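You operate a simulated robot arm through the tools that you are given. There is no shell and no other tool. Be economical: measure what you need, move in short steps, check, and stop when the job is done.

You are at the controls of a simulated robot arm. One attempt, no reset.

Task
Turn the white block out from under the hood and lay it on the small black mat.
Fine: switch the hood lamp off before you take the block; draw the yellow bolt to turn the turntable and push it in again.

It is judged by the outcome, as a careful person would: the job done as asked, and still so three seconds after it is handed in. It fails if anything else is knocked over, pushed out of place, dropped, spilled or broken.

Robot
A 7-joint arm with a two-finger parallel gripper, fixed in place. Base frame: the origin is at the foot of the arm, x ahead of it, y to its left, z up. Lengths are in m, angles in rad, forces in N, time in s.
Its first joint turns from -1.152 to 1.152 rad. Payload 2.4 kg.
Tool frame: the origin (TCP) lies between the finger pads and is the grasp point; the fingertips stand 0.03 m ahead of it; z points along the fingers, y is the line along which they close. The gripper opens to 0.094 m. The fingers are 0.028 m wide and 0.01 m thick; the gripper's body (0.05 by 0.096 m) begins 0.055 m behind the TCP.
Orientation is that of the tool frame in the base frame, as a unit quaternion [w, x, y, z]. With the fingers straight down and closing along the base's y, the tool's x points along the base's -x, its y along +y and its z along -z.

Tools
- The arm moves only by the tool play_rows. Its argument "increments" is one flat list of numbers, 7 for each row, row after row: the turn, a rotation vector about the tool's x, y, z in rad, then the shift along the tool's x, y, z in m, then the finger opening in m, from 0 to 0.094. In form: [wx, wy, wz, x, y, z, fingers, wx, wy, wz, x, y, z, fingers, ...]. A call has 1 to 8 rows; each row shifts and turns the commanded pose from where the row before left it, along the tool's axes as they then stand. Each row takes 0.2 s and may step no farther than 0.05 m and 0.15 rad from the row before; otherwise, or with a gripper value out of range, the whole call is refused. Where a pose cannot be reached the arm comes as near as it can. A force on the tool above 40 N (or 10 N above the force at the start of the call, whichever is more), or a blocked arm, ends the call early, and 0.2 s more pass. Each finger travels about 0.153 m/s and halts on what it meets, pressing with about 36 N; the grip force reading is that of the motor and also rises with nothing between the fingers. The clock runs only during rows and for 0.2 s after the last one: add rows that do not move to give the fingers time. The reply holds the time, the measured pose of the TCP, the force on the tool along the base axes, the opening and the grip force, in the units named above and with some noise.
- Cameras (640 x 400 px; columns grow to the right, rows downward): "scene" is fixed at [0.0697, 0.4789, 1.4399]; the picture's right is [-0.56, -0.83, 0.00], its down [-0.48, 0.33, -0.81] and it looks along [0.67, -0.46, -0.58] (base axes); focal length 341 px, centre (320, 200). "wrist" rides on the gripper at [-0.037, 0, -0.058] in the tool frame; the picture's right is [0.00, -1.00, 0.00], its down [0.97, 0.00, -0.24] and it looks along [0.24, 0.00, 0.97] (tool axes); focal length 218 px, centre (320, 200). There is no depth. A picture from a camera that has moved, and an enlarged one, comes with that camera's place and axes in the base frame and with its lens. The place of the scene camera against the robot may be out by one fixed shift of up to 0.025 m in any direction.
- get_image(camera): a new picture of that camera. It takes no simulated time.
- zoom(camera, box): a new picture of the part [left, top, right, bottom] of that camera's present view, enlarged. It takes no simulated time.
- job_done(): hands the job in; it is judged then, once.

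Go step by step. Nothing tells you positions but the pictures and the camera data: compare them with the known pose of the tool, close in by small moves and look again before you grip or let go. The budget is 120 turns and 68 pictures, counting those below and the enlarged ones. Unless the task says otherwise, let go and move clear before handing in, and close with one line.

The tools are called after "Request:" as a command line: name --argument value ..., lists and objects as JSON in quotes. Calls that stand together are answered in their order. play_rows: Moves the arm, as the interface text tells. Its arguments: {"type":"object","properties":{"increments":{"type":"array","items":{"type":"number"}}},"required":["increments"]} The other tools are called the same way: get_image (camera) takes a picture; zoom (camera, box) takes an enlarged picture of a part of a camera's view; job_done () hands the job in.

At the start:

```text
time_s: 0.0
position: [0.3985, 0.1632, 1.1715]
orientation: [0.0, -0.001, 1.0, 0.0]
contact_force: [0.1, -1.1, -0.3]
gripper_width: 0.094
grasp_force: 0.0
```

scene: 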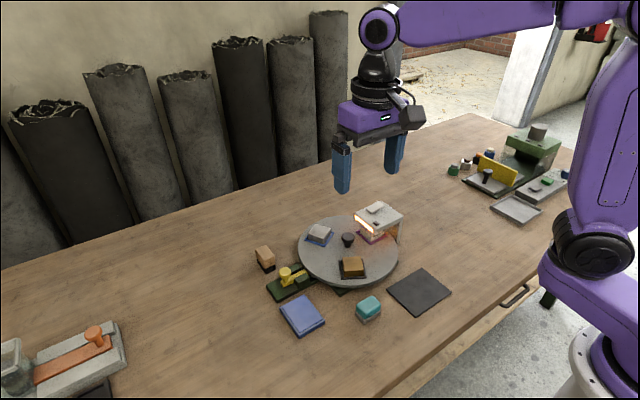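
wrist: 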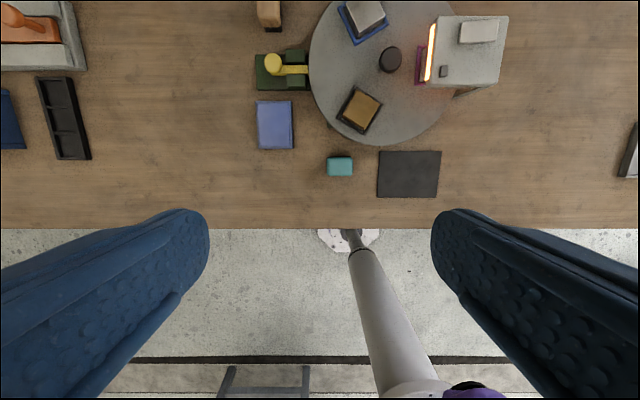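

I see a turntable with a hood (lamp glowing), a grey/white block on a blue pad, a brown block on it, a yellow bolt to the left, and a black mat. I'll look closer first.

Request:
zoom --camera "scene" --box '[240, 190, 460, 330]'

Request:
zoom --camera "wrist" --box '[230, 0, 530, 200]'

Request:
zoom --camera "scene" --box '[340, 190, 420, 250]'

```text
2.86 times, centred on (350, 260) of scene
camera zoom: at [0.0697, 0.4789, 1.4399], right [-0.56, -0.83, 0.0], down [-0.48, 0.33, -0.81], along [0.67, -0.46, -0.58], focal length 974 px, centre (234, 29)
```

zoom: 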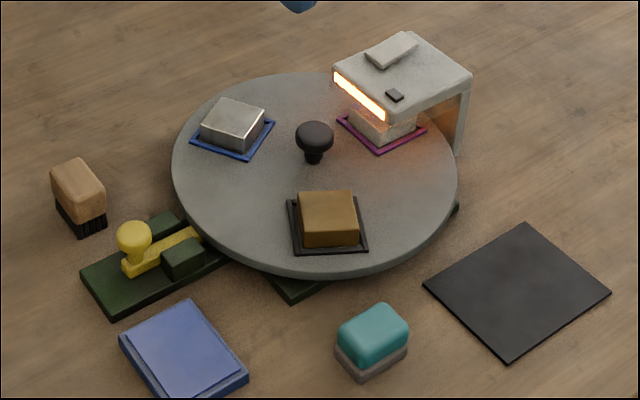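

```text
2.00 times, centred on (380, 100) of wrist
camera zoom: at [0.4339, 0.1635, 1.2262], right [0.0, -1.0, 0.0], down [-0.97, 0.0, 0.24], along [-0.24, 0.0, -0.97], focal length 436 px, centre (200, 400)
```

zoom: 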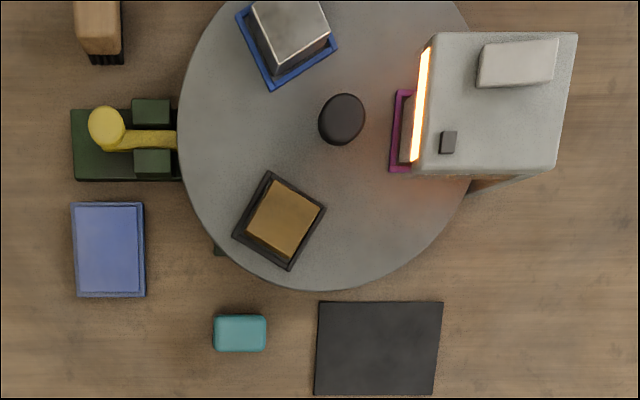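

```text
6.67 times, centred on (380, 220) of scene
camera zoom: at [0.0697, 0.4789, 1.4399], right [-0.56, -0.83, 0.0], down [-0.48, 0.33, -0.81], along [0.67, -0.46, -0.58], focal length 2274 px, centre (-80, 67)
```

zoom: 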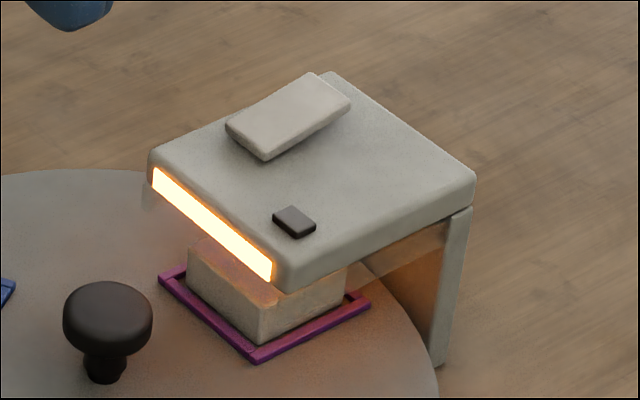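

The white block sits under the hood on the -y side of the turntable; the knob is near (0.555, 0.062) and the bolt near (0.553, 0.234). I'll go in for a closer look at the hood's switch.

Request:
play_rows --increments '[0, 0, 0, -0.012, -0.036, 0.022, 0.094, 0, 0, 0, -0.012, -0.036, 0.022, 0.094, 0, 0, 0, -0.012, -0.036, 0.022, 0.094, 0, 0, 0, -0.012, -0.036, 0.022, 0.094, 0, 0, 0, -0.012, -0.036, 0.022, 0.094]'

Request:
get_image --camera "wrist"

```text
time_s: 1.2
position: [0.4566, -0.0169, 1.0588]
orientation: [0.0, 0.0, 1.0, 0.0]
contact_force: [-0.7, -0.8, -0.4]
gripper_width: 0.0938
grasp_force: 0.0
```

```text
62 pictures are left
camera wrist: at [0.4931, -0.0172, 1.1151], right [0.0, -1.0, 0.0], down [-0.97, 0.0, 0.24], along [-0.24, 0.0, -0.97], focal length 218 px, centre (320, 200)
```

wrist: 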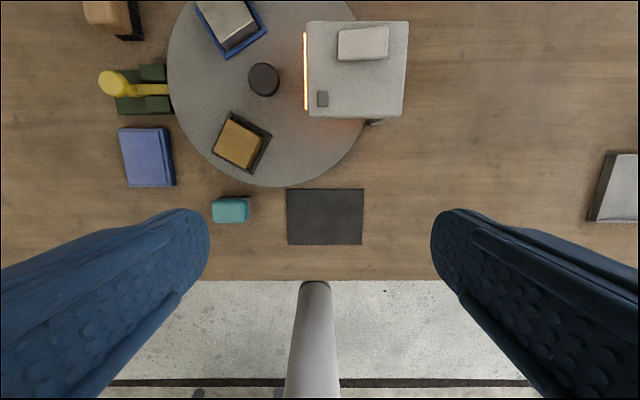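

Request:
zoom --camera "wrist" --box '[290, 10, 430, 130]'

Request:
zoom --camera "wrist" --box '[90, 0, 390, 190]'

```text
3.33 times, centred on (360, 70) of wrist
camera zoom: at [0.4931, -0.0172, 1.1151], right [0.0, -1.0, 0.0], down [-0.97, 0.0, 0.24], along [-0.24, 0.0, -0.97], focal length 728 px, centre (187, 633)
```

zoom: 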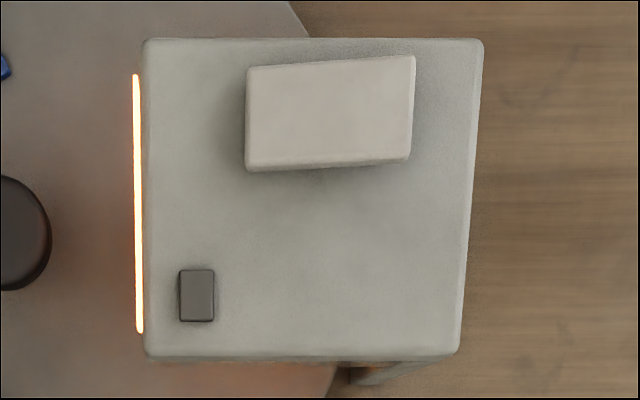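

```text
2.11 times, centred on (240, 95) of wrist
camera zoom: at [0.4931, -0.0172, 1.1151], right [0.0, -1.0, 0.0], down [-0.97, 0.0, 0.24], along [-0.24, 0.0, -0.97], focal length 460 px, centre (488, 421)
```

zoom: 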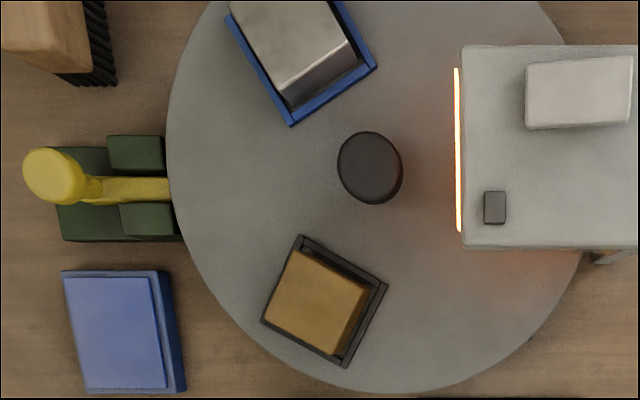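

The small dark key on the hood is probably the switch, and the pale box looks like a loose item lying on top. My height estimates disagree, so I'll take another view lower down with the fingers closed.

Request:
play_rows --increments '[0, 0, 0, -0.012, 0, 0.02, 0.0, 0, 0, 0, -0.012, 0, 0.02, 0.0, 0, 0, 0, -0.012, 0, 0.02, 0.0, 0, 0, 0, 0, 0, 0, 0.0]'

Request:
get_image --camera "wrist"

Request:
get_image --camera "scene"

```text
time_s: 2.2
position: [0.4947, -0.0159, 1.0]
orientation: [0.0, -0.001, 1.0, 0.0]
contact_force: [-0.4, 0.5, -0.8]
gripper_width: 0.0001
grasp_force: 33.4
```

```text
59 pictures are left
camera wrist: at [0.5299, -0.0168, 1.0556], right [0.0, -1.0, 0.0], down [-0.97, 0.0, 0.24], along [-0.24, 0.0, -0.97], focal length 218 px, centre (320, 200)
```

wrist: 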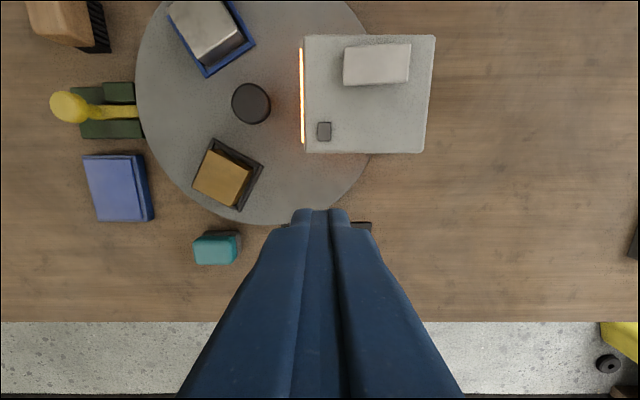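

```text
58 pictures are left
```

scene: 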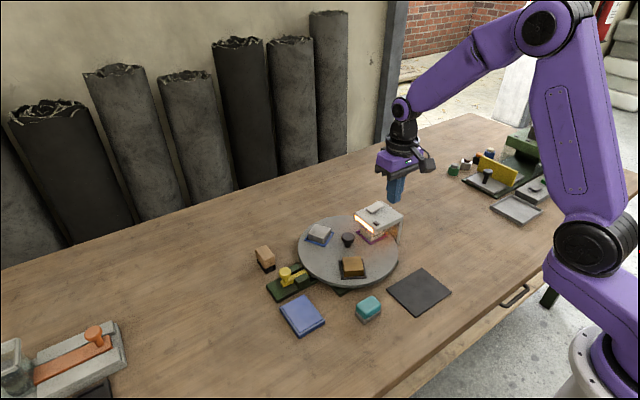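

The wrist views put the switch at about (0.540, -0.0195) at nearly any height. I'll zoom in on it before pressing.

Request:
zoom --camera "wrist" --box '[295, 100, 359, 140]'

Request:
zoom --camera "scene" --box '[350, 195, 414, 235]'

```text
10.00 times, centred on (327, 120) of wrist
camera zoom: at [0.5299, -0.0168, 1.0556], right [0.0, -1.0, 0.0], down [-0.97, 0.0, 0.24], along [-0.24, 0.0, -0.97], focal length 2183 px, centre (250, 1000)
```

zoom: 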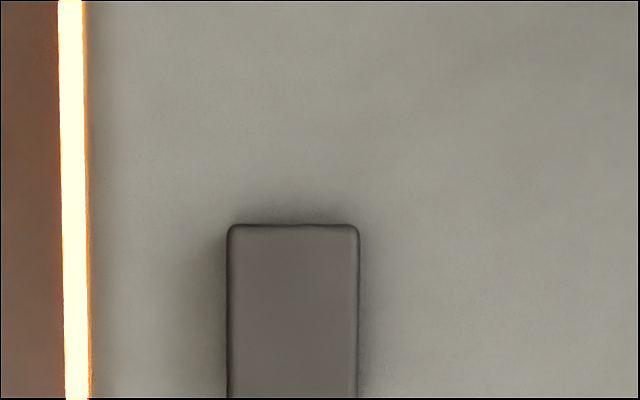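

```text
10.00 times, centred on (382, 215) of scene
camera zoom: at [0.0697, 0.4789, 1.4399], right [-0.56, -0.83, 0.0], down [-0.48, 0.33, -0.81], along [0.67, -0.46, -0.58], focal length 3411 px, centre (-300, 50)
```

zoom: 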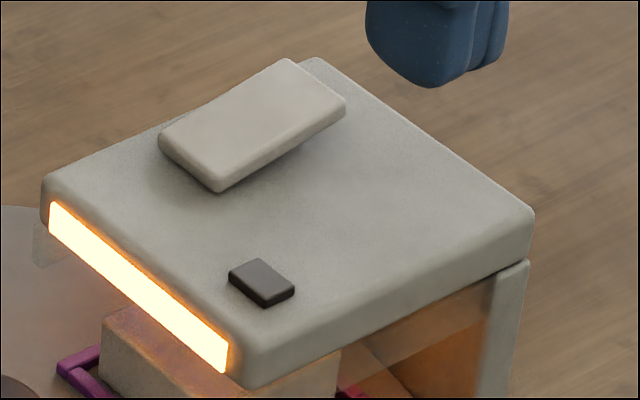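

The small key looks like a plain push button, but the pale plate might be a rocker. I'll back off and tilt the camera for a flatter view.

Request:
play_rows --increments '[0, 0, 0, 0.04, 0, 0, 0, 0, 0, 0, 0.04, 0, 0, 0, 0, -0.15, 0, 0.035, 0, 0, 0, 0, -0.15, 0, 0.035, 0, 0, 0, 0, -0.15, 0, 0, 0, 0, 0, 0, -0.15, 0, 0, 0, 0, 0, 0, -0.15, 0, 0, 0, 0, 0, 0, -0.15, 0, 0, 0, 0, 0]'

Request:
zoom --camera "wrist" --box '[220, 40, 420, 165]'

```text
time_s: 4.0
position: [0.3848, -0.0039, 0.9995]
orientation: [0.412, -0.001, 0.911, -0.009]
contact_force: [0.0, 0.0, 0.9]
gripper_width: 0.0
grasp_force: 33.3
out of reach, approached as far as the arm can: row 4, 7, 8
```

```text
3.20 times, centred on (320, 102) of wrist
camera zoom: at [0.3641, -0.0047, 1.063], right [-0.01, -1.0, 0.02], down [-0.82, 0.0, -0.57], along [0.57, -0.02, -0.82], focal length 698 px, centre (320, 512)
```

zoom: 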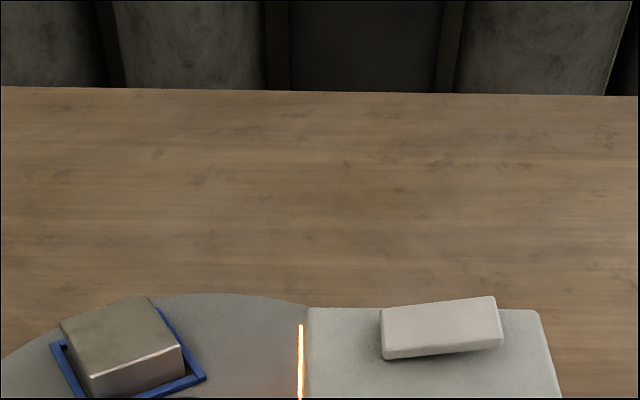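

Request:
zoom --camera "wrist" --box '[290, 110, 410, 185]'

```text
5.33 times, centred on (350, 148) of wrist
camera zoom: at [0.3641, -0.0047, 1.063], right [-0.01, -1.0, 0.02], down [-0.82, 0.0, -0.57], along [0.57, -0.02, -0.82], focal length 1164 px, centre (160, 480)
```

zoom: 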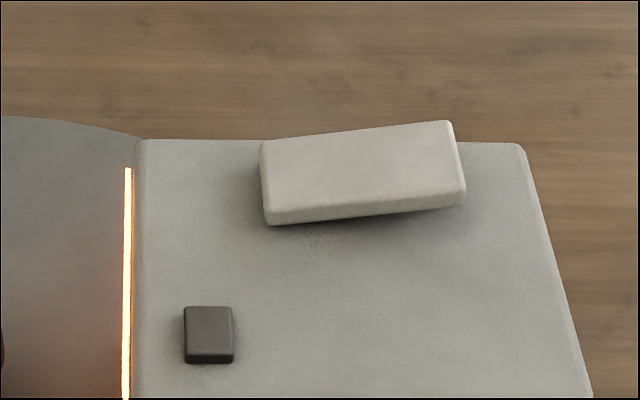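

The pale plate is a tilted rocker with its raised end at -y, so I take it to be the lamp switch. I'll straighten up and go above the raised end, at about (0.586, -0.073).

Request:
play_rows --increments '[0, 0.15, 0, 0, 0, 0, 0, 0, 0.15, 0, 0, 0, 0, 0, 0, 0.15, 0, 0, 0, 0, 0, 0, 0.15, 0, 0, 0, 0, 0, 0, 0.15, 0, 0, 0, 0, 0, 0, 0.1, 0, 0, 0, 0, 0]'

```text
time_s: 5.4
position: [0.3842, -0.0044, 0.9981]
orientation: [-0.001, 0.002, 1.0, -0.006]
contact_force: [-0.1, 1.2, 0.7]
gripper_width: 0.0001
grasp_force: 33.1
```

Request:
play_rows --increments '[0, 0, 0, -0.0415, -0.017, 0, 0, 0, 0, 0, -0.0415, -0.017, 0, 0, 0, 0, 0, -0.0415, -0.017, 0, 0, 0, 0, 0, -0.0415, -0.017, 0, 0]'

Request:
get_image --camera "wrist"

```text
time_s: 6.4
position: [0.5502, -0.0735, 0.9999]
orientation: [0.0, 0.003, 1.0, -0.006]
contact_force: [-0.9, 0.4, -0.7]
gripper_width: 0.0
grasp_force: 33.2
```

```text
53 pictures are left
camera wrist: at [0.5861, -0.0736, 1.0556], right [0.0, -1.0, 0.01], down [-0.97, 0.01, 0.24], along [-0.24, -0.01, -0.97], focal length 218 px, centre (320, 200)
```

wrist: 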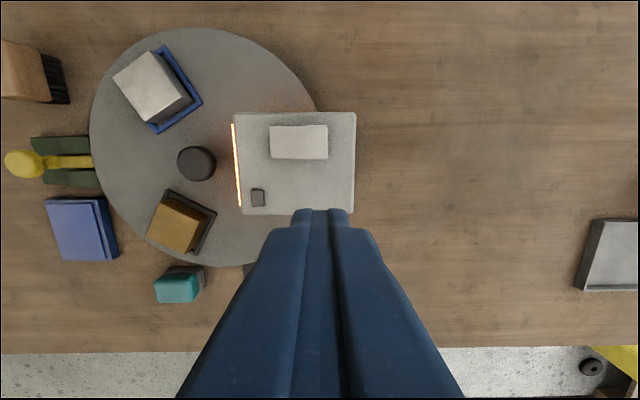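

The lateral target is confirmed at (0.588, -0.073). I'll move over it and start down.

Request:
play_rows --increments '[0, 0, 0, -0.038, 0, 0, 0, 0, 0, 0, 0, 0, 0.02, 0, 0, 0, 0, 0, 0, 0.015, 0, 0, 0, 0, 0, 0, 0, 0]'

Request:
zoom --camera "scene" --box '[330, 170, 430, 250]'

```text
time_s: 7.4
position: [0.5887, -0.0727, 0.9648]
orientation: [0.001, 0.002, 1.0, -0.006]
contact_force: [-0.6, -0.5, 0.1]
gripper_width: 0.0
grasp_force: 33.0
```

```text
5.00 times, centred on (380, 210) of scene
camera zoom: at [0.0697, 0.4789, 1.4399], right [-0.56, -0.83, 0.0], down [-0.48, 0.33, -0.81], along [0.67, -0.46, -0.58], focal length 1705 px, centre (20, 150)
```

zoom: 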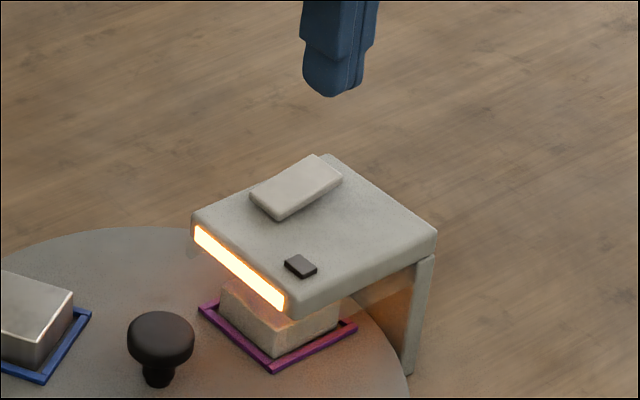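

The tip is about 0.045 above the rocker, which agrees with a top near z = 0.885. I'll descend in small steps.

Request:
play_rows --increments '[0, 0, 0, 0, 0, 0.02, 0, 0, 0, 0, 0, 0, 0.015, 0, 0, 0, 0, 0, 0, 0.006, 0, 0, 0, 0, 0, 0, 0.004, 0, 0, 0, 0, 0, 0, 0.003, 0]'

Request:
zoom --camera "scene" --box '[330, 170, 430, 250]'

```text
time_s: 8.6
position: [0.5885, -0.0749, 0.9154]
orientation: [0.001, 0.002, 1.0, -0.006]
contact_force: [-0.2, -0.2, -1.0]
gripper_width: 0.0
grasp_force: 33.3
```

```text
5.00 times, centred on (380, 210) of scene
camera zoom: at [0.0697, 0.4789, 1.4399], right [-0.56, -0.83, 0.0], down [-0.48, 0.33, -0.81], along [0.67, -0.46, -0.58], focal length 1705 px, centre (20, 150)
```

zoom: 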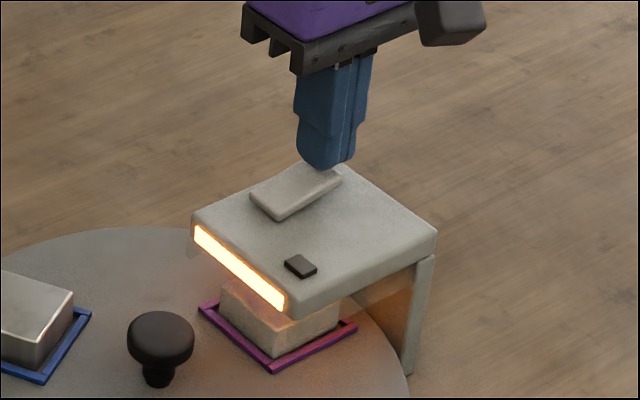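

Request:
play_rows --increments '[0, 0, 0, 0, 0, 0.003, 0, 0, 0, 0, 0, 0, 0.003, 0, 0, 0, 0, 0, 0, 0.003, 0, 0, 0, 0, 0, 0, 0.003, 0]'

Request:
zoom --camera "scene" --box '[330, 170, 430, 250]'

```text
time_s: 9.6
position: [0.5884, -0.0742, 0.9069]
orientation: [0.0, 0.002, 1.0, -0.006]
contact_force: [-7.9, -0.4, 21.0]
gripper_width: 0.0
grasp_force: 32.9
```

```text
5.00 times, centred on (380, 210) of scene
camera zoom: at [0.0691, 0.479, 1.4399], right [-0.56, -0.83, 0.0], down [-0.48, 0.33, -0.81], along [0.67, -0.46, -0.58], focal length 1705 px, centre (20, 150)
```

zoom: 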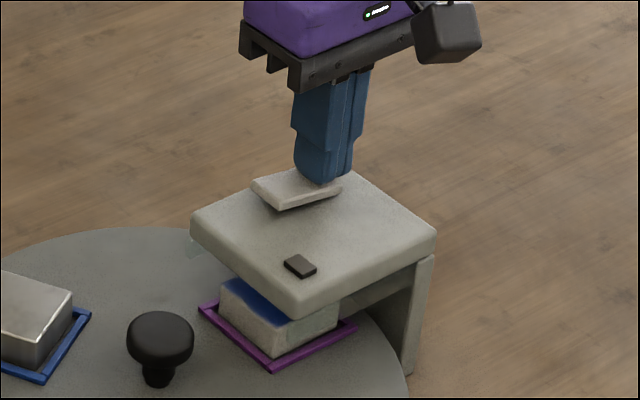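

The lamp is off. I'll lift and move over to the yellow bolt (about (0.569, 0.24, 0.815)), opening the fingers on the way.

Request:
play_rows --increments '[0, 0, 0, 0, 0, -0.03, 0, 0, 0, 0, 0, 0, -0.03, 0, 0, 0, 0, 0.009, 0.045, 0, 0.04, 0, 0, 0, 0.009, 0.045, 0, 0.07, 0, 0, 0, 0.009, 0.045, 0, 0.094, 0, 0, 0, 0.01, 0.045, 0, 0.094, 0, 0, 0, 0.01, 0.045, 0, 0.094, 0, 0, 0, 0.01, 0.045, 0, 0.094]'

Request:
play_rows --increments '[0, 0.0, 0, 0, 0.045, 0, 0.094, 0, 0, 0, 0, 0, 0.02, 0.094]'

Request:
get_image --camera "wrist"

Request:
zoom --camera "scene" --box '[250, 180, 410, 300]'

```text
time_s: 11.4
position: [0.5331, 0.1969, 0.9631]
orientation: [0.0, 0.002, 1.0, -0.007]
contact_force: [-0.5, 0.4, -0.1]
gripper_width: 0.0943
grasp_force: 0.0
```

```text
time_s: 12.0
position: [0.5318, 0.2411, 0.9428]
orientation: [0.001, 0.002, 1.0, -0.007]
contact_force: [0.3, 0.3, 0.3]
gripper_width: 0.0943
grasp_force: 0.0
```

```text
49 pictures are left
camera wrist: at [0.5683, 0.2408, 0.9977], right [-0.01, -1.0, 0.01], down [-0.97, 0.01, 0.24], along [-0.24, -0.01, -0.97], focal length 218 px, centre (320, 200)
```

wrist: 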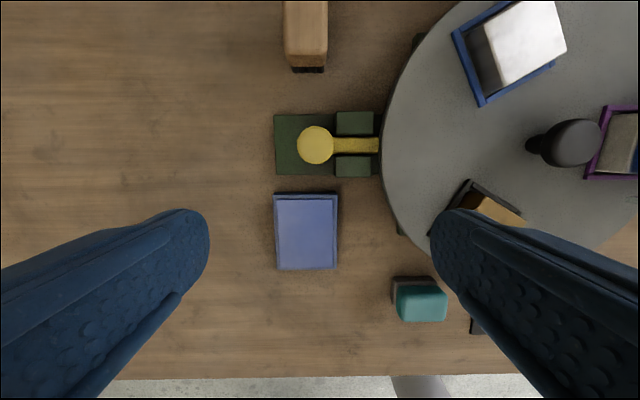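

```text
3.33 times, centred on (330, 240) of scene
camera zoom: at [0.0697, 0.479, 1.4399], right [-0.56, -0.83, 0.0], down [-0.48, 0.33, -0.81], along [0.67, -0.46, -0.58], focal length 1137 px, centre (287, 67)
```

zoom: 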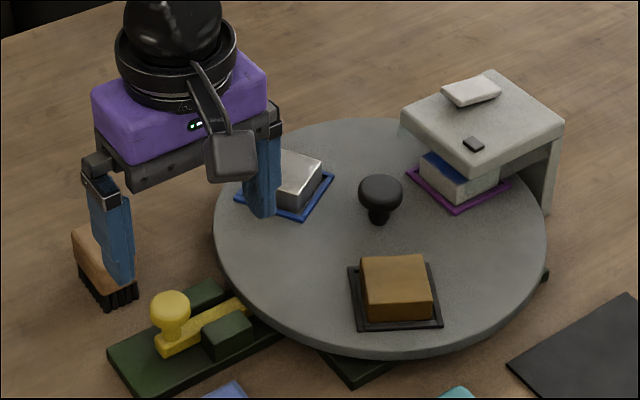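

The bolt knob is at (0.569, 0.243). I'll yaw the hand 90° so the fingers close across the bolt along x, with the camera on the outer side.

Request:
play_rows --increments '[0, 0, 0, -0.037, 0.001, 0, 0.06, 0, 0, -0.1428, 0, 0, 0, 0.06, 0, 0, -0.1428, 0, 0, 0, 0.06, 0, 0, -0.1428, 0, 0, 0, 0.06, 0, 0, -0.1428, 0, 0, 0, 0.06, 0, 0, -0.1428, 0, 0, 0, 0.06, 0, 0, -0.1428, 0, 0, 0, 0.06, 0, 0, -0.1428, 0, 0, 0, 0.06]'

Request:
play_rows --increments '[0, 0, -0.1428, 0, 0, 0, 0.06, 0, 0, -0.1428, 0, 0, 0, 0.06, 0, 0, -0.1428, 0, 0, 0, 0.06, 0, 0, -0.1428, 0, 0, 0, 0.06, 0, 0, 0, 0, 0, 0, 0.06]'

Request:
get_image --camera "wrist"

```text
time_s: 13.8
position: [0.5702, 0.2426, 0.9403]
orientation: [-0.003, -0.479, 0.878, -0.005]
contact_force: [-0.3, 0.1, 0.0]
gripper_width: 0.0602
grasp_force: 0.0
```

```text
time_s: 15.0
position: [0.5697, 0.2418, 0.9408]
orientation: [-0.005, -0.706, 0.708, -0.005]
contact_force: [0.5, -0.2, -0.3]
gripper_width: 0.0599
grasp_force: 0.1
```

```text
47 pictures are left
camera wrist: at [0.5688, 0.2788, 0.9963], right [1.0, 0.0, 0.0], down [0.0, -0.97, 0.25], along [0.0, -0.25, -0.97], focal length 218 px, centre (320, 200)
```

wrist: 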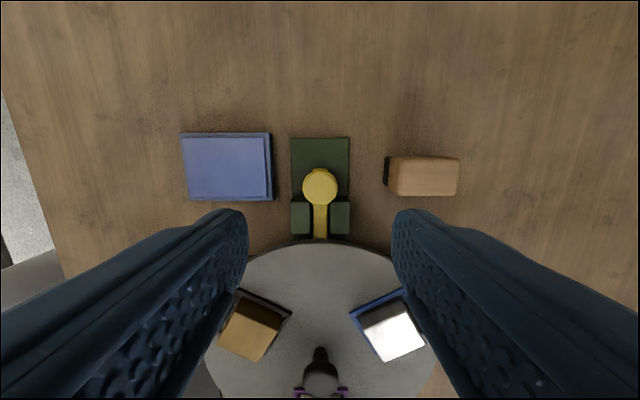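

Request:
play_rows --increments '[0, 0, 0, 0, 0, 0.03, 0.05, 0, 0, 0, 0, 0, 0.03, 0.05, 0, 0, 0, 0, 0, 0.025, 0.05, 0, 0, 0, 0, 0, 0.01, 0.05, 0, 0, 0, 0, 0, 0, 0.05]'

Request:
zoom --camera "scene" --box '[250, 220, 350, 300]'

Request:
get_image --camera "wrist"

```text
time_s: 16.2
position: [0.5706, 0.2408, 0.847]
orientation: [-0.004, -0.705, 0.709, -0.005]
contact_force: [-0.6, -0.1, 0.4]
gripper_width: 0.0498
grasp_force: 0.1
```

```text
5.00 times, centred on (300, 260) of scene
camera zoom: at [0.0697, 0.4789, 1.4399], right [-0.56, -0.83, 0.0], down [-0.48, 0.33, -0.81], along [0.67, -0.46, -0.58], focal length 1705 px, centre (420, -100)
```

zoom: 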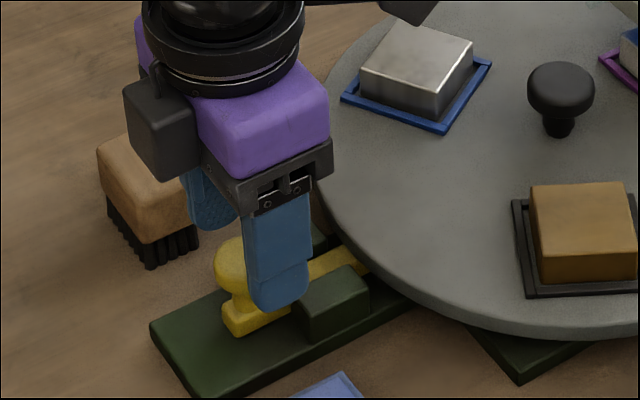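

```text
45 pictures are left
camera wrist: at [0.5695, 0.2776, 0.9018], right [1.0, 0.0, 0.0], down [-0.01, -0.97, 0.25], along [0.0, -0.25, -0.97], focal length 218 px, centre (320, 200)
```

wrist: 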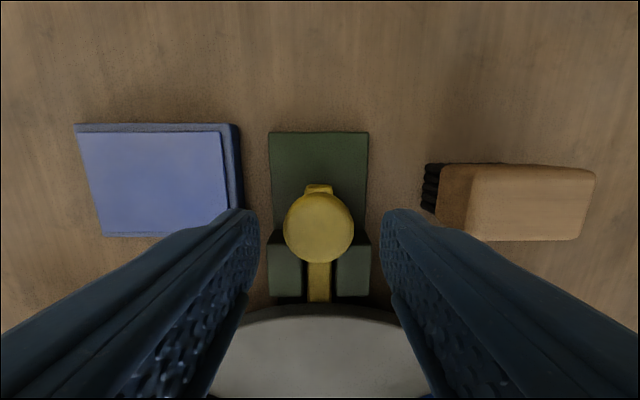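

The fingers straddle the bolt knob. I'll go slightly lower and outward, then close.

Request:
play_rows --increments '[0, 0, 0, -0.004, 0, 0.008, 0.05, 0, 0, 0, 0, 0, 0, 0.02, 0, 0, 0, 0, 0, 0, 0.0, 0, 0, 0, 0, 0, 0, 0.0]'

```text
time_s: 17.2
position: [0.5695, 0.2448, 0.8381]
orientation: [-0.004, -0.705, 0.709, -0.004]
contact_force: [-2.9, -0.6, 0.9]
gripper_width: 0.0288
grasp_force: 44.8
```

I've gripped it (0.029 wide). Now I'll draw the bolt in +y.

Request:
play_rows --increments '[0, 0, 0, -0.006, 0, 0, 0, 0, 0, 0, -0.006, 0, 0, 0, 0, 0, 0, -0.006, 0, 0, 0, 0, 0, 0, -0.006, 0, 0, 0]'

Request:
get_image --camera "wrist"

```text
time_s: 18.2
position: [0.5698, 0.2687, 0.8384]
orientation: [-0.003, -0.705, 0.709, -0.005]
contact_force: [-4.1, 0.1, 2.1]
gripper_width: 0.0286
grasp_force: 45.2
```

```text
44 pictures are left
camera wrist: at [0.569, 0.3057, 0.8936], right [1.0, 0.0, 0.0], down [-0.01, -0.97, 0.25], along [0.0, -0.25, -0.97], focal length 218 px, centre (320, 200)
```

wrist: 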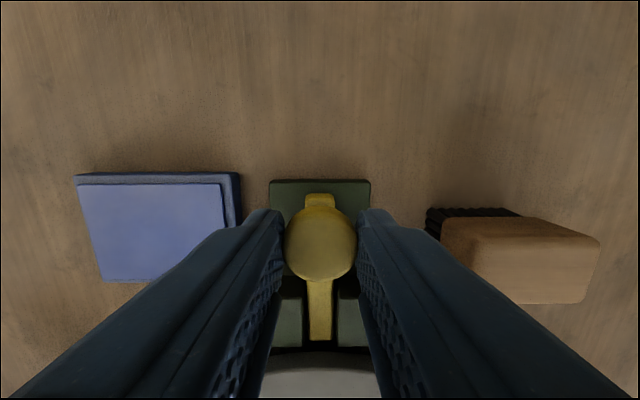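

Request:
play_rows --increments '[0, 0, 0, -0.004, 0, 0, 0, 0, 0, 0, -0.004, 0, 0, 0, 0, 0, 0, 0, 0, 0, 0]'

Request:
zoom --camera "wrist" --box '[260, 170, 420, 390]'

```text
time_s: 19.0
position: [0.5704, 0.2732, 0.8377]
orientation: [-0.007, -0.704, 0.71, -0.005]
contact_force: [-13.7, -19.7, 15.4]
gripper_width: 0.0289
grasp_force: 44.7
```

```text
1.82 times, centred on (340, 280) of wrist
camera zoom: at [0.5696, 0.3102, 0.8934], right [1.0, -0.01, 0.0], down [-0.01, -0.97, 0.26], along [-0.01, -0.26, -0.97], focal length 397 px, centre (284, 54)
```

zoom: 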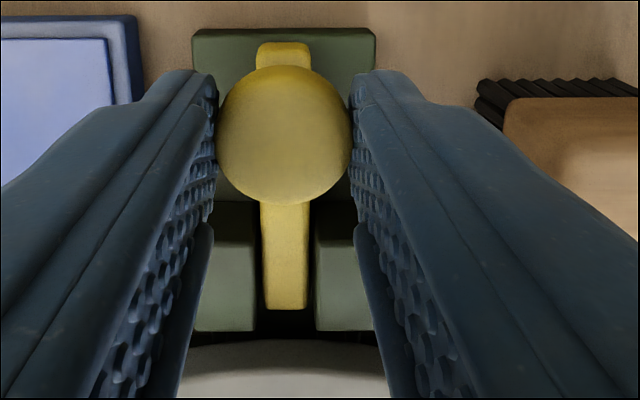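

The bolt is at its stop and the tip is clear of the disc. I'll relax, let go and rise.

Request:
play_rows --increments '[0, 0, 0, 0.003, 0, 0, 0, 0, 0, 0, 0, 0, 0, 0.05, 0, 0, 0, 0, 0, 0, 0.05, 0, 0, 0, 0, 0, -0.03, 0.05, 0, 0, 0, 0, 0, -0.04, 0.05, 0, 0, 0, 0, 0, -0.03, 0.05]'

Request:
get_image --camera "wrist"

Request:
zoom --camera "scene" --box '[250, 190, 410, 310]'

```text
time_s: 20.4
position: [0.5687, 0.2752, 0.9377]
orientation: [-0.004, -0.705, 0.709, -0.004]
contact_force: [-0.1, -0.5, 0.9]
gripper_width: 0.0499
grasp_force: 0.0
```

```text
42 pictures are left
camera wrist: at [0.5679, 0.3115, 0.9929], right [1.0, 0.0, 0.0], down [0.0, -0.97, 0.25], along [0.0, -0.25, -0.97], focal length 218 px, centre (320, 200)
```

wrist: 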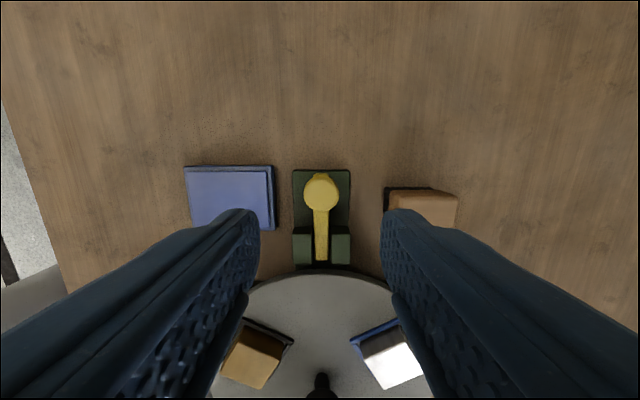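

```text
3.33 times, centred on (330, 250) of scene
camera zoom: at [0.0697, 0.4789, 1.4399], right [-0.56, -0.83, 0.0], down [-0.48, 0.33, -0.81], along [0.67, -0.46, -0.58], focal length 1137 px, centre (287, 33)
```

zoom: 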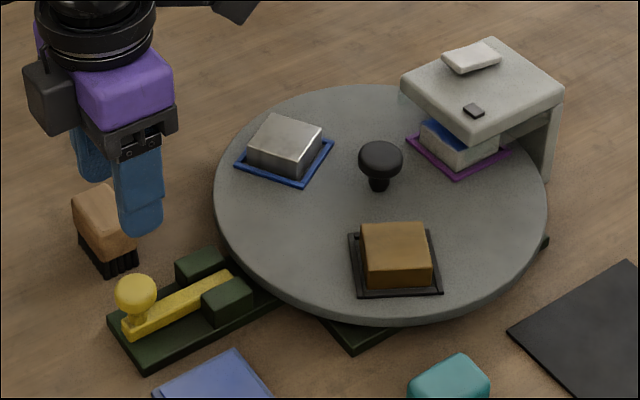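

The bolt stays drawn. Next I'll grip the turntable knob at about (0.5695, 0.0495) and turn it 120° clockwise, so white goes to the gold block's place. I'll move above it and check.

Request:
play_rows --increments '[0, 0, 0, 0.045, 0, 0, 0.06, 0, 0, 0, 0.045, 0, 0, 0.06, 0, 0, 0, 0.045, 0, 0, 0.06, 0, 0, 0, 0.045, 0, 0, 0.06, 0, 0, 0, 0.025, 0, 0, 0.06, 0, 0, 0, 0, 0, 0, 0.06]'

Request:
get_image --camera "wrist"

```text
time_s: 21.8
position: [0.5696, 0.0689, 0.9406]
orientation: [-0.004, -0.705, 0.71, -0.005]
contact_force: [0.8, -0.8, -1.2]
gripper_width: 0.0599
grasp_force: 0.1
```

```text
40 pictures are left
camera wrist: at [0.5673, 0.1068, 0.9958], right [1.0, 0.0, 0.0], down [-0.01, -0.97, 0.25], along [0.0, -0.25, -0.97], focal length 218 px, centre (320, 200)
```

wrist: 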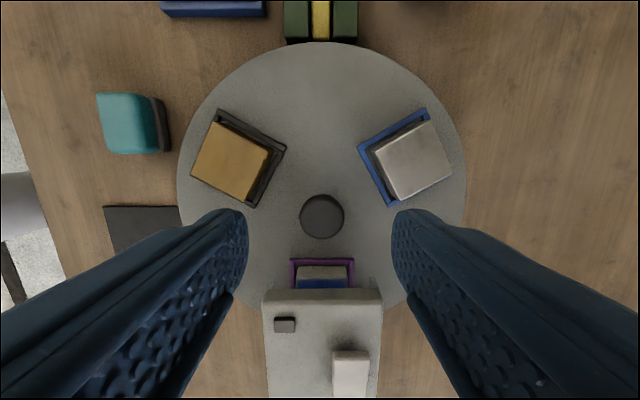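

Request:
play_rows --increments '[0, 0, 0, 0.018, 0, 0, 0.06, 0, 0, 0, 0, 0, 0.035, 0.06, 0, 0, 0, 0, 0, 0.03, 0.06, 0, 0, 0, 0, 0, 0.015, 0.06, 0, 0, 0, 0, 0, 0.01, 0.06, 0, 0, 0, 0, 0, 0, 0.06]'

Request:
get_image --camera "wrist"

Request:
zoom --camera "scene" --box '[280, 180, 420, 290]'

```text
time_s: 23.2
position: [0.5697, 0.051, 0.8501]
orientation: [-0.004, -0.705, 0.709, -0.005]
contact_force: [0.0, 0.1, 0.2]
gripper_width: 0.0601
grasp_force: 0.0
```

```text
39 pictures are left
camera wrist: at [0.5684, 0.088, 0.9054], right [1.0, 0.0, 0.0], down [-0.01, -0.97, 0.25], along [0.0, -0.25, -0.97], focal length 218 px, centre (320, 200)
```

wrist: 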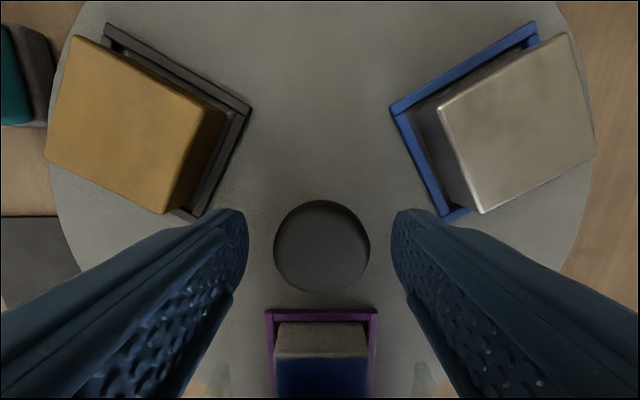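

```text
3.64 times, centred on (350, 235) of scene
camera zoom: at [0.0697, 0.4789, 1.4399], right [-0.56, -0.83, 0.0], down [-0.48, 0.33, -0.81], along [0.67, -0.46, -0.58], focal length 1240 px, centre (211, 73)
```

zoom: 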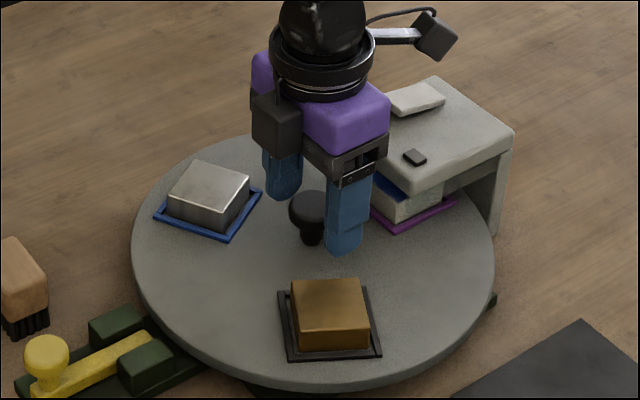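

The fingers straddle the knob. I'll lower a little, close, and start turning.

Request:
play_rows --increments '[0, 0, 0, -0.001, 0, 0.007, 0.06, 0, 0, 0, 0, 0, 0, 0.03, 0, 0, 0, 0, 0, 0, 0.0, 0, 0, 0, 0, 0, 0, 0.0]'

Request:
play_rows --increments '[0, 0, 0.05, 0, 0, 0, 0, 0, 0, 0.1, 0, 0, 0, 0, 0, 0, 0.1, 0, 0, 0, 0, 0, 0, 0.1, 0, 0, 0, 0]'

Request:
zoom --camera "scene" --box '[280, 180, 420, 290]'

```text
time_s: 24.2
position: [0.5695, 0.0516, 0.8425]
orientation: [-0.003, -0.705, 0.709, -0.005]
contact_force: [8.3, -0.2, -8.4]
gripper_width: 0.0354
grasp_force: 45.0
```

```text
time_s: 25.2
position: [0.5713, 0.0507, 0.8429]
orientation: [-0.003, -0.569, 0.822, -0.006]
contact_force: [19.0, -2.2, -13.6]
gripper_width: 0.0354
grasp_force: 44.9
```

```text
3.64 times, centred on (350, 235) of scene
camera zoom: at [0.0705, 0.4789, 1.4399], right [-0.56, -0.83, 0.0], down [-0.48, 0.33, -0.81], along [0.67, -0.46, -0.59], focal length 1240 px, centre (211, 73)
```

zoom: 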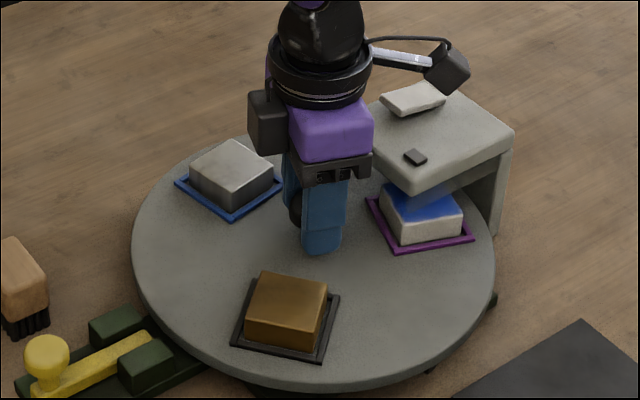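

The turntable is turning with the hand. I'll continue.

Request:
play_rows --increments '[0, 0, 0.1, 0, 0, 0, 0, 0, 0, 0.1, 0, 0, 0, 0, 0, 0, 0.1, 0, 0, 0, 0, 0, 0, 0.1, 0, 0, 0, 0, 0, 0, 0.1, 0, 0, 0, 0, 0, 0, 0.1, 0, 0, 0, 0, 0, 0, 0.1, 0, 0, 0, 0]'

Request:
zoom --camera "scene" --box '[280, 180, 420, 290]'

```text
time_s: 26.8
position: [0.5718, 0.0504, 0.8435]
orientation: [0.0, -0.254, 0.967, -0.006]
contact_force: [22.0, -11.0, -8.4]
gripper_width: 0.0353
grasp_force: 45.5
```

```text
3.64 times, centred on (350, 235) of scene
camera zoom: at [0.0705, 0.4787, 1.44], right [-0.56, -0.83, 0.0], down [-0.48, 0.33, -0.81], along [0.67, -0.46, -0.59], focal length 1240 px, centre (211, 73)
```

zoom: 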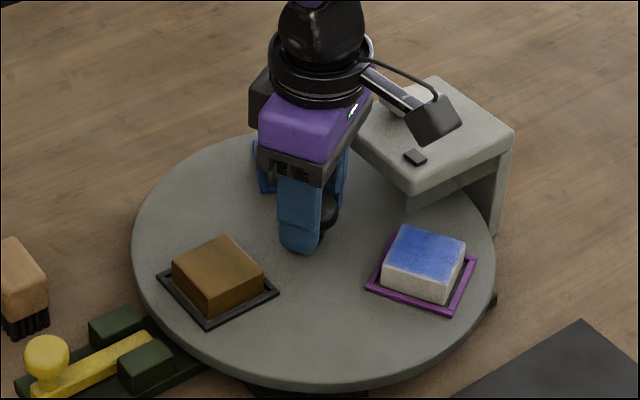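

Request:
play_rows --increments '[0, 0, 0.1, -0.0008, -0.0016, 0, 0, 0, 0, 0.1, 0, 0, 0, 0, 0, 0, 0.1, 0, 0, 0, 0, 0, 0, 0.1, 0, 0, 0, 0, 0, 0, 0.1, 0, 0, 0, 0, 0, 0, 0.1, 0, 0, 0, 0, 0, 0, 0.1, 0, 0, 0, 0, 0, 0, 0.1, 0, 0, 0, 0]'

Request:
play_rows --increments '[0, 0, 0.1, 0, 0, 0, 0, 0, 0, 0.1, 0, 0, 0, 0, 0, 0, 0.043, 0, 0, 0, 0, 0, 0, 0, 0, 0, 0, 0]'

Request:
zoom --camera "scene" --box '[270, 190, 430, 310]'

Request:
get_image --camera "wrist"

```text
time_s: 28.6
position: [0.5712, 0.0499, 0.8435]
orientation: [0.0, 0.143, 0.99, -0.006]
contact_force: [13.0, -11.7, 0.1]
gripper_width: 0.0353
grasp_force: 44.7
```

```text
time_s: 29.6
position: [0.5717, 0.0488, 0.8429]
orientation: [0.002, 0.262, 0.965, -0.006]
contact_force: [8.2, -15.7, 3.5]
gripper_width: 0.0352
grasp_force: 45.3
```

```text
3.33 times, centred on (350, 250) of scene
camera zoom: at [0.0699, 0.4786, 1.4401], right [-0.56, -0.83, 0.0], down [-0.48, 0.33, -0.81], along [0.67, -0.46, -0.59], focal length 1137 px, centre (220, 33)
```

zoom: 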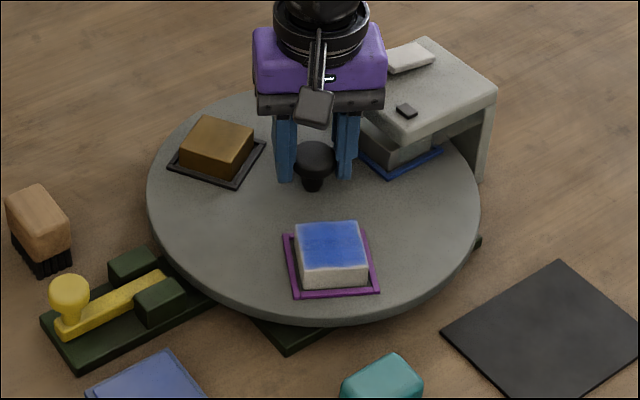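

```text
34 pictures are left
camera wrist: at [0.6016, 0.0309, 0.8995], right [-0.51, -0.86, 0.01], down [-0.84, 0.49, 0.23], along [-0.21, 0.11, -0.97], focal length 218 px, centre (320, 200)
```

wrist: 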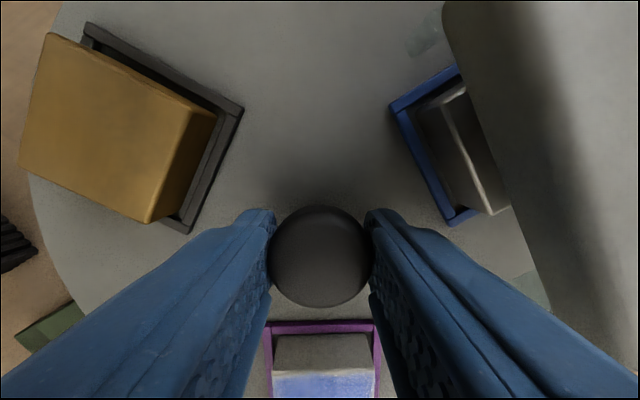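

The white block is now at the near-left station. I'll let go, rise, and check the alignment at the bolt.

Request:
play_rows --increments '[0, 0, 0, 0, 0, 0, 0.06, 0, 0, 0, 0, 0, 0, 0.06, 0, 0, 0, 0, 0, -0.04, 0.06, 0, 0, 0, 0, 0, -0.05, 0.06, 0, 0, 0, 0, 0, 0, 0.06]'

Request:
zoom --camera "scene" --box '[250, 190, 410, 310]'

Request:
get_image --camera "wrist"

```text
time_s: 30.8
position: [0.5705, 0.0519, 0.9337]
orientation: [0.001, 0.26, 0.966, -0.006]
contact_force: [0.1, -1.1, 0.0]
gripper_width: 0.0602
grasp_force: 0.0
```

```text
3.33 times, centred on (330, 250) of scene
camera zoom: at [0.0697, 0.4789, 1.4399], right [-0.56, -0.83, 0.0], down [-0.48, 0.33, -0.81], along [0.67, -0.46, -0.58], focal length 1137 px, centre (287, 33)
```

zoom: 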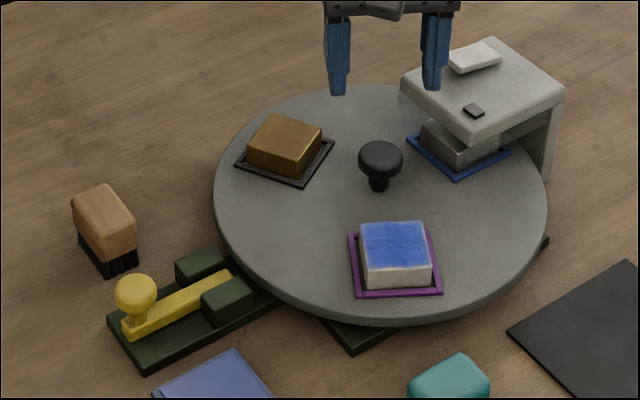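

```text
32 pictures are left
camera wrist: at [0.6016, 0.0324, 0.9898], right [-0.5, -0.86, 0.01], down [-0.84, 0.49, 0.23], along [-0.21, 0.11, -0.97], focal length 218 px, centre (320, 200)
```

wrist: 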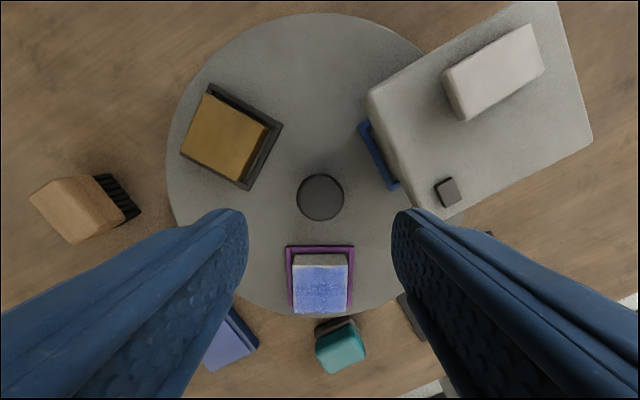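

The tray matches the gold tray's earlier position exactly, so it is aligned. I'll push the bolt back in with closed fingers from the outside, after turning the hand to neutral yaw.

Request:
play_rows --increments '[0, 0, -0.1325, 0, 0, 0, 0.0, 0, 0, -0.1325, 0, 0, 0, 0.0, 0, 0, -0.1325, 0, 0, 0, 0.0, 0, 0, -0.1325, 0, 0, 0, 0.0, 0, 0, 0, 0, 0.045, 0, 0, 0, 0, 0, 0, 0.045, 0, 0, 0, 0, 0, 0, 0.045, 0, 0, 0, 0, 0, 0, 0.045, 0, 0]'

Request:
play_rows --increments '[0, 0, 0, 0, 0.045, 0, 0, 0, 0, 0, 0, 0.037, 0, 0, 0, 0, 0, 0, 0, 0.03, 0, 0, 0, 0, 0, 0, 0, 0]'

Request:
get_image --camera "wrist"

Request:
zoom --camera "scene" --box '[220, 200, 340, 290]'

```text
time_s: 32.6
position: [0.5705, 0.2308, 0.9325]
orientation: [0.001, -0.001, 1.0, -0.005]
contact_force: [0.3, 0.8, -0.5]
gripper_width: 0.0002
grasp_force: 32.7
```

```text
time_s: 33.6
position: [0.5697, 0.312, 0.9005]
orientation: [0.001, -0.001, 1.0, -0.006]
contact_force: [0.1, 0.8, 0.1]
gripper_width: 0.0002
grasp_force: 33.4
```

```text
31 pictures are left
camera wrist: at [0.6059, 0.3133, 0.9564], right [0.0, -1.0, 0.01], down [-0.97, 0.0, 0.24], along [-0.24, -0.01, -0.97], focal length 218 px, centre (320, 200)
```

wrist: 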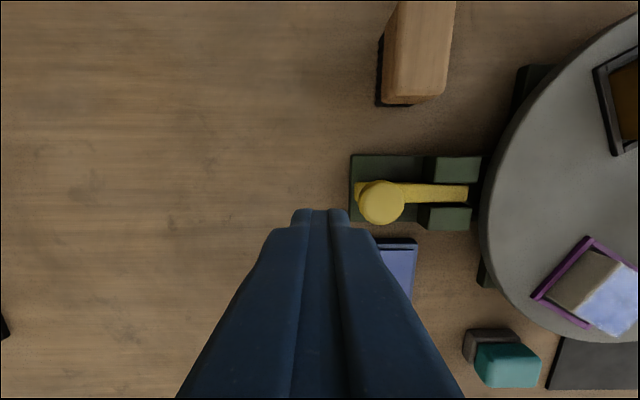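

```text
4.44 times, centred on (280, 245) of scene
camera zoom: at [0.0697, 0.4789, 1.4399], right [-0.56, -0.83, 0.0], down [-0.48, 0.33, -0.81], along [0.67, -0.46, -0.58], focal length 1516 px, centre (498, 0)
```

zoom: 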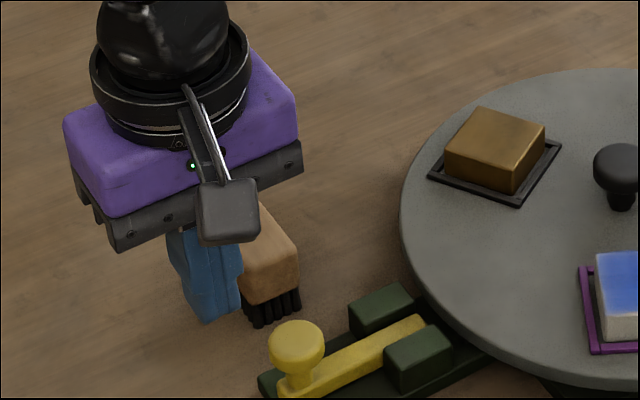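

Request:
play_rows --increments '[0, 0, 0, 0, 0, 0.03, 0, 0, 0, 0, 0, 0, 0.022, 0, 0, 0, 0, 0, 0, 0.01, 0, 0, 0, 0, 0, -0.01, 0, 0, 0, 0, 0, 0, -0.008, 0, 0, 0, 0, 0, 0, -0.008, 0, 0, 0, 0, 0, 0, -0.006, 0, 0]'

Request:
get_image --camera "wrist"

```text
time_s: 35.2
position: [0.5699, 0.2807, 0.8388]
orientation: [0.001, -0.001, 1.0, -0.006]
contact_force: [-0.1, 0.6, 0.2]
gripper_width: 0.0001
grasp_force: 33.1
```

```text
29 pictures are left
camera wrist: at [0.606, 0.2803, 0.8944], right [0.0, -1.0, 0.01], down [-0.97, 0.0, 0.24], along [-0.24, -0.01, -0.97], focal length 218 px, centre (320, 200)
```

wrist: 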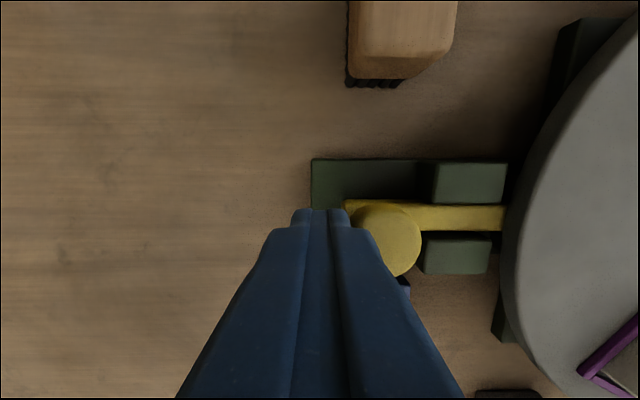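

The bolt is sliding in freely. I'll push it the rest of the way.

Request:
play_rows --increments '[0, 0, 0, 0, -0.004, 0, 0, 0, 0, 0, 0, -0.004, 0, 0, 0, 0, 0, 0, -0.003, 0, 0, 0, 0, 0, 0, -0.002, 0, 0]'

Request:
get_image --camera "wrist"

Request:
zoom --camera "scene" --box '[250, 190, 410, 310]'

```text
time_s: 36.2
position: [0.5697, 0.2681, 0.8387]
orientation: [0.001, -0.002, 1.0, -0.007]
contact_force: [-0.4, 0.1, 0.3]
gripper_width: 0.0
grasp_force: 32.8
```

```text
28 pictures are left
camera wrist: at [0.6059, 0.2676, 0.8947], right [0.0, -1.0, 0.01], down [-0.97, 0.0, 0.24], along [-0.24, -0.01, -0.97], focal length 218 px, centre (320, 200)
```

wrist: 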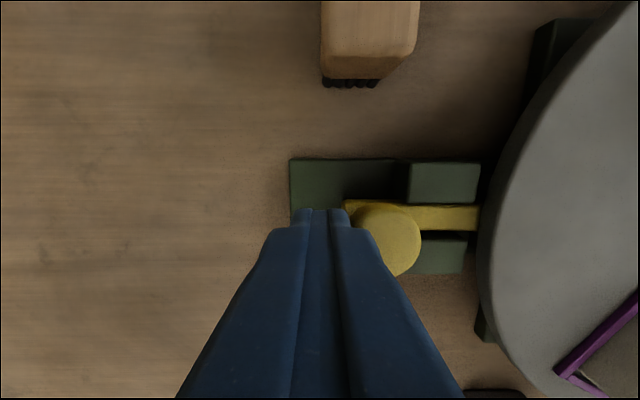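

```text
3.33 times, centred on (330, 250) of scene
camera zoom: at [0.0697, 0.4789, 1.4399], right [-0.56, -0.83, 0.0], down [-0.48, 0.33, -0.81], along [0.67, -0.46, -0.58], focal length 1137 px, centre (287, 33)
```

zoom: 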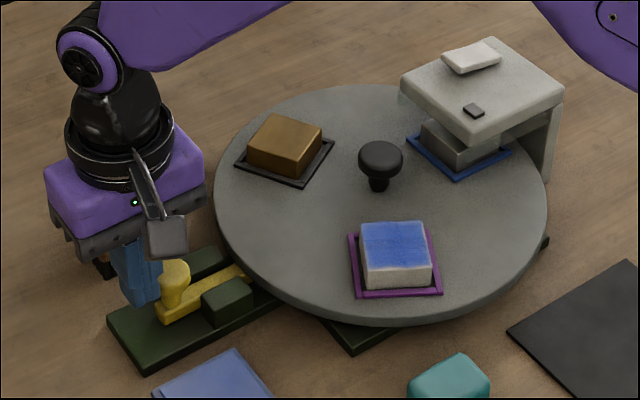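

Request:
play_rows --increments '[0, 0, 0, 0, -0.002, 0, 0, 0, 0, 0, 0, -0.002, 0, 0, 0, 0, 0, 0, -0.002, 0, 0]'

```text
time_s: 37.0
position: [0.57, 0.2676, 0.8397]
orientation: [0.002, -0.003, 1.0, -0.004]
contact_force: [2.4, 19.2, -2.8]
gripper_width: 0.0
grasp_force: 32.9
```

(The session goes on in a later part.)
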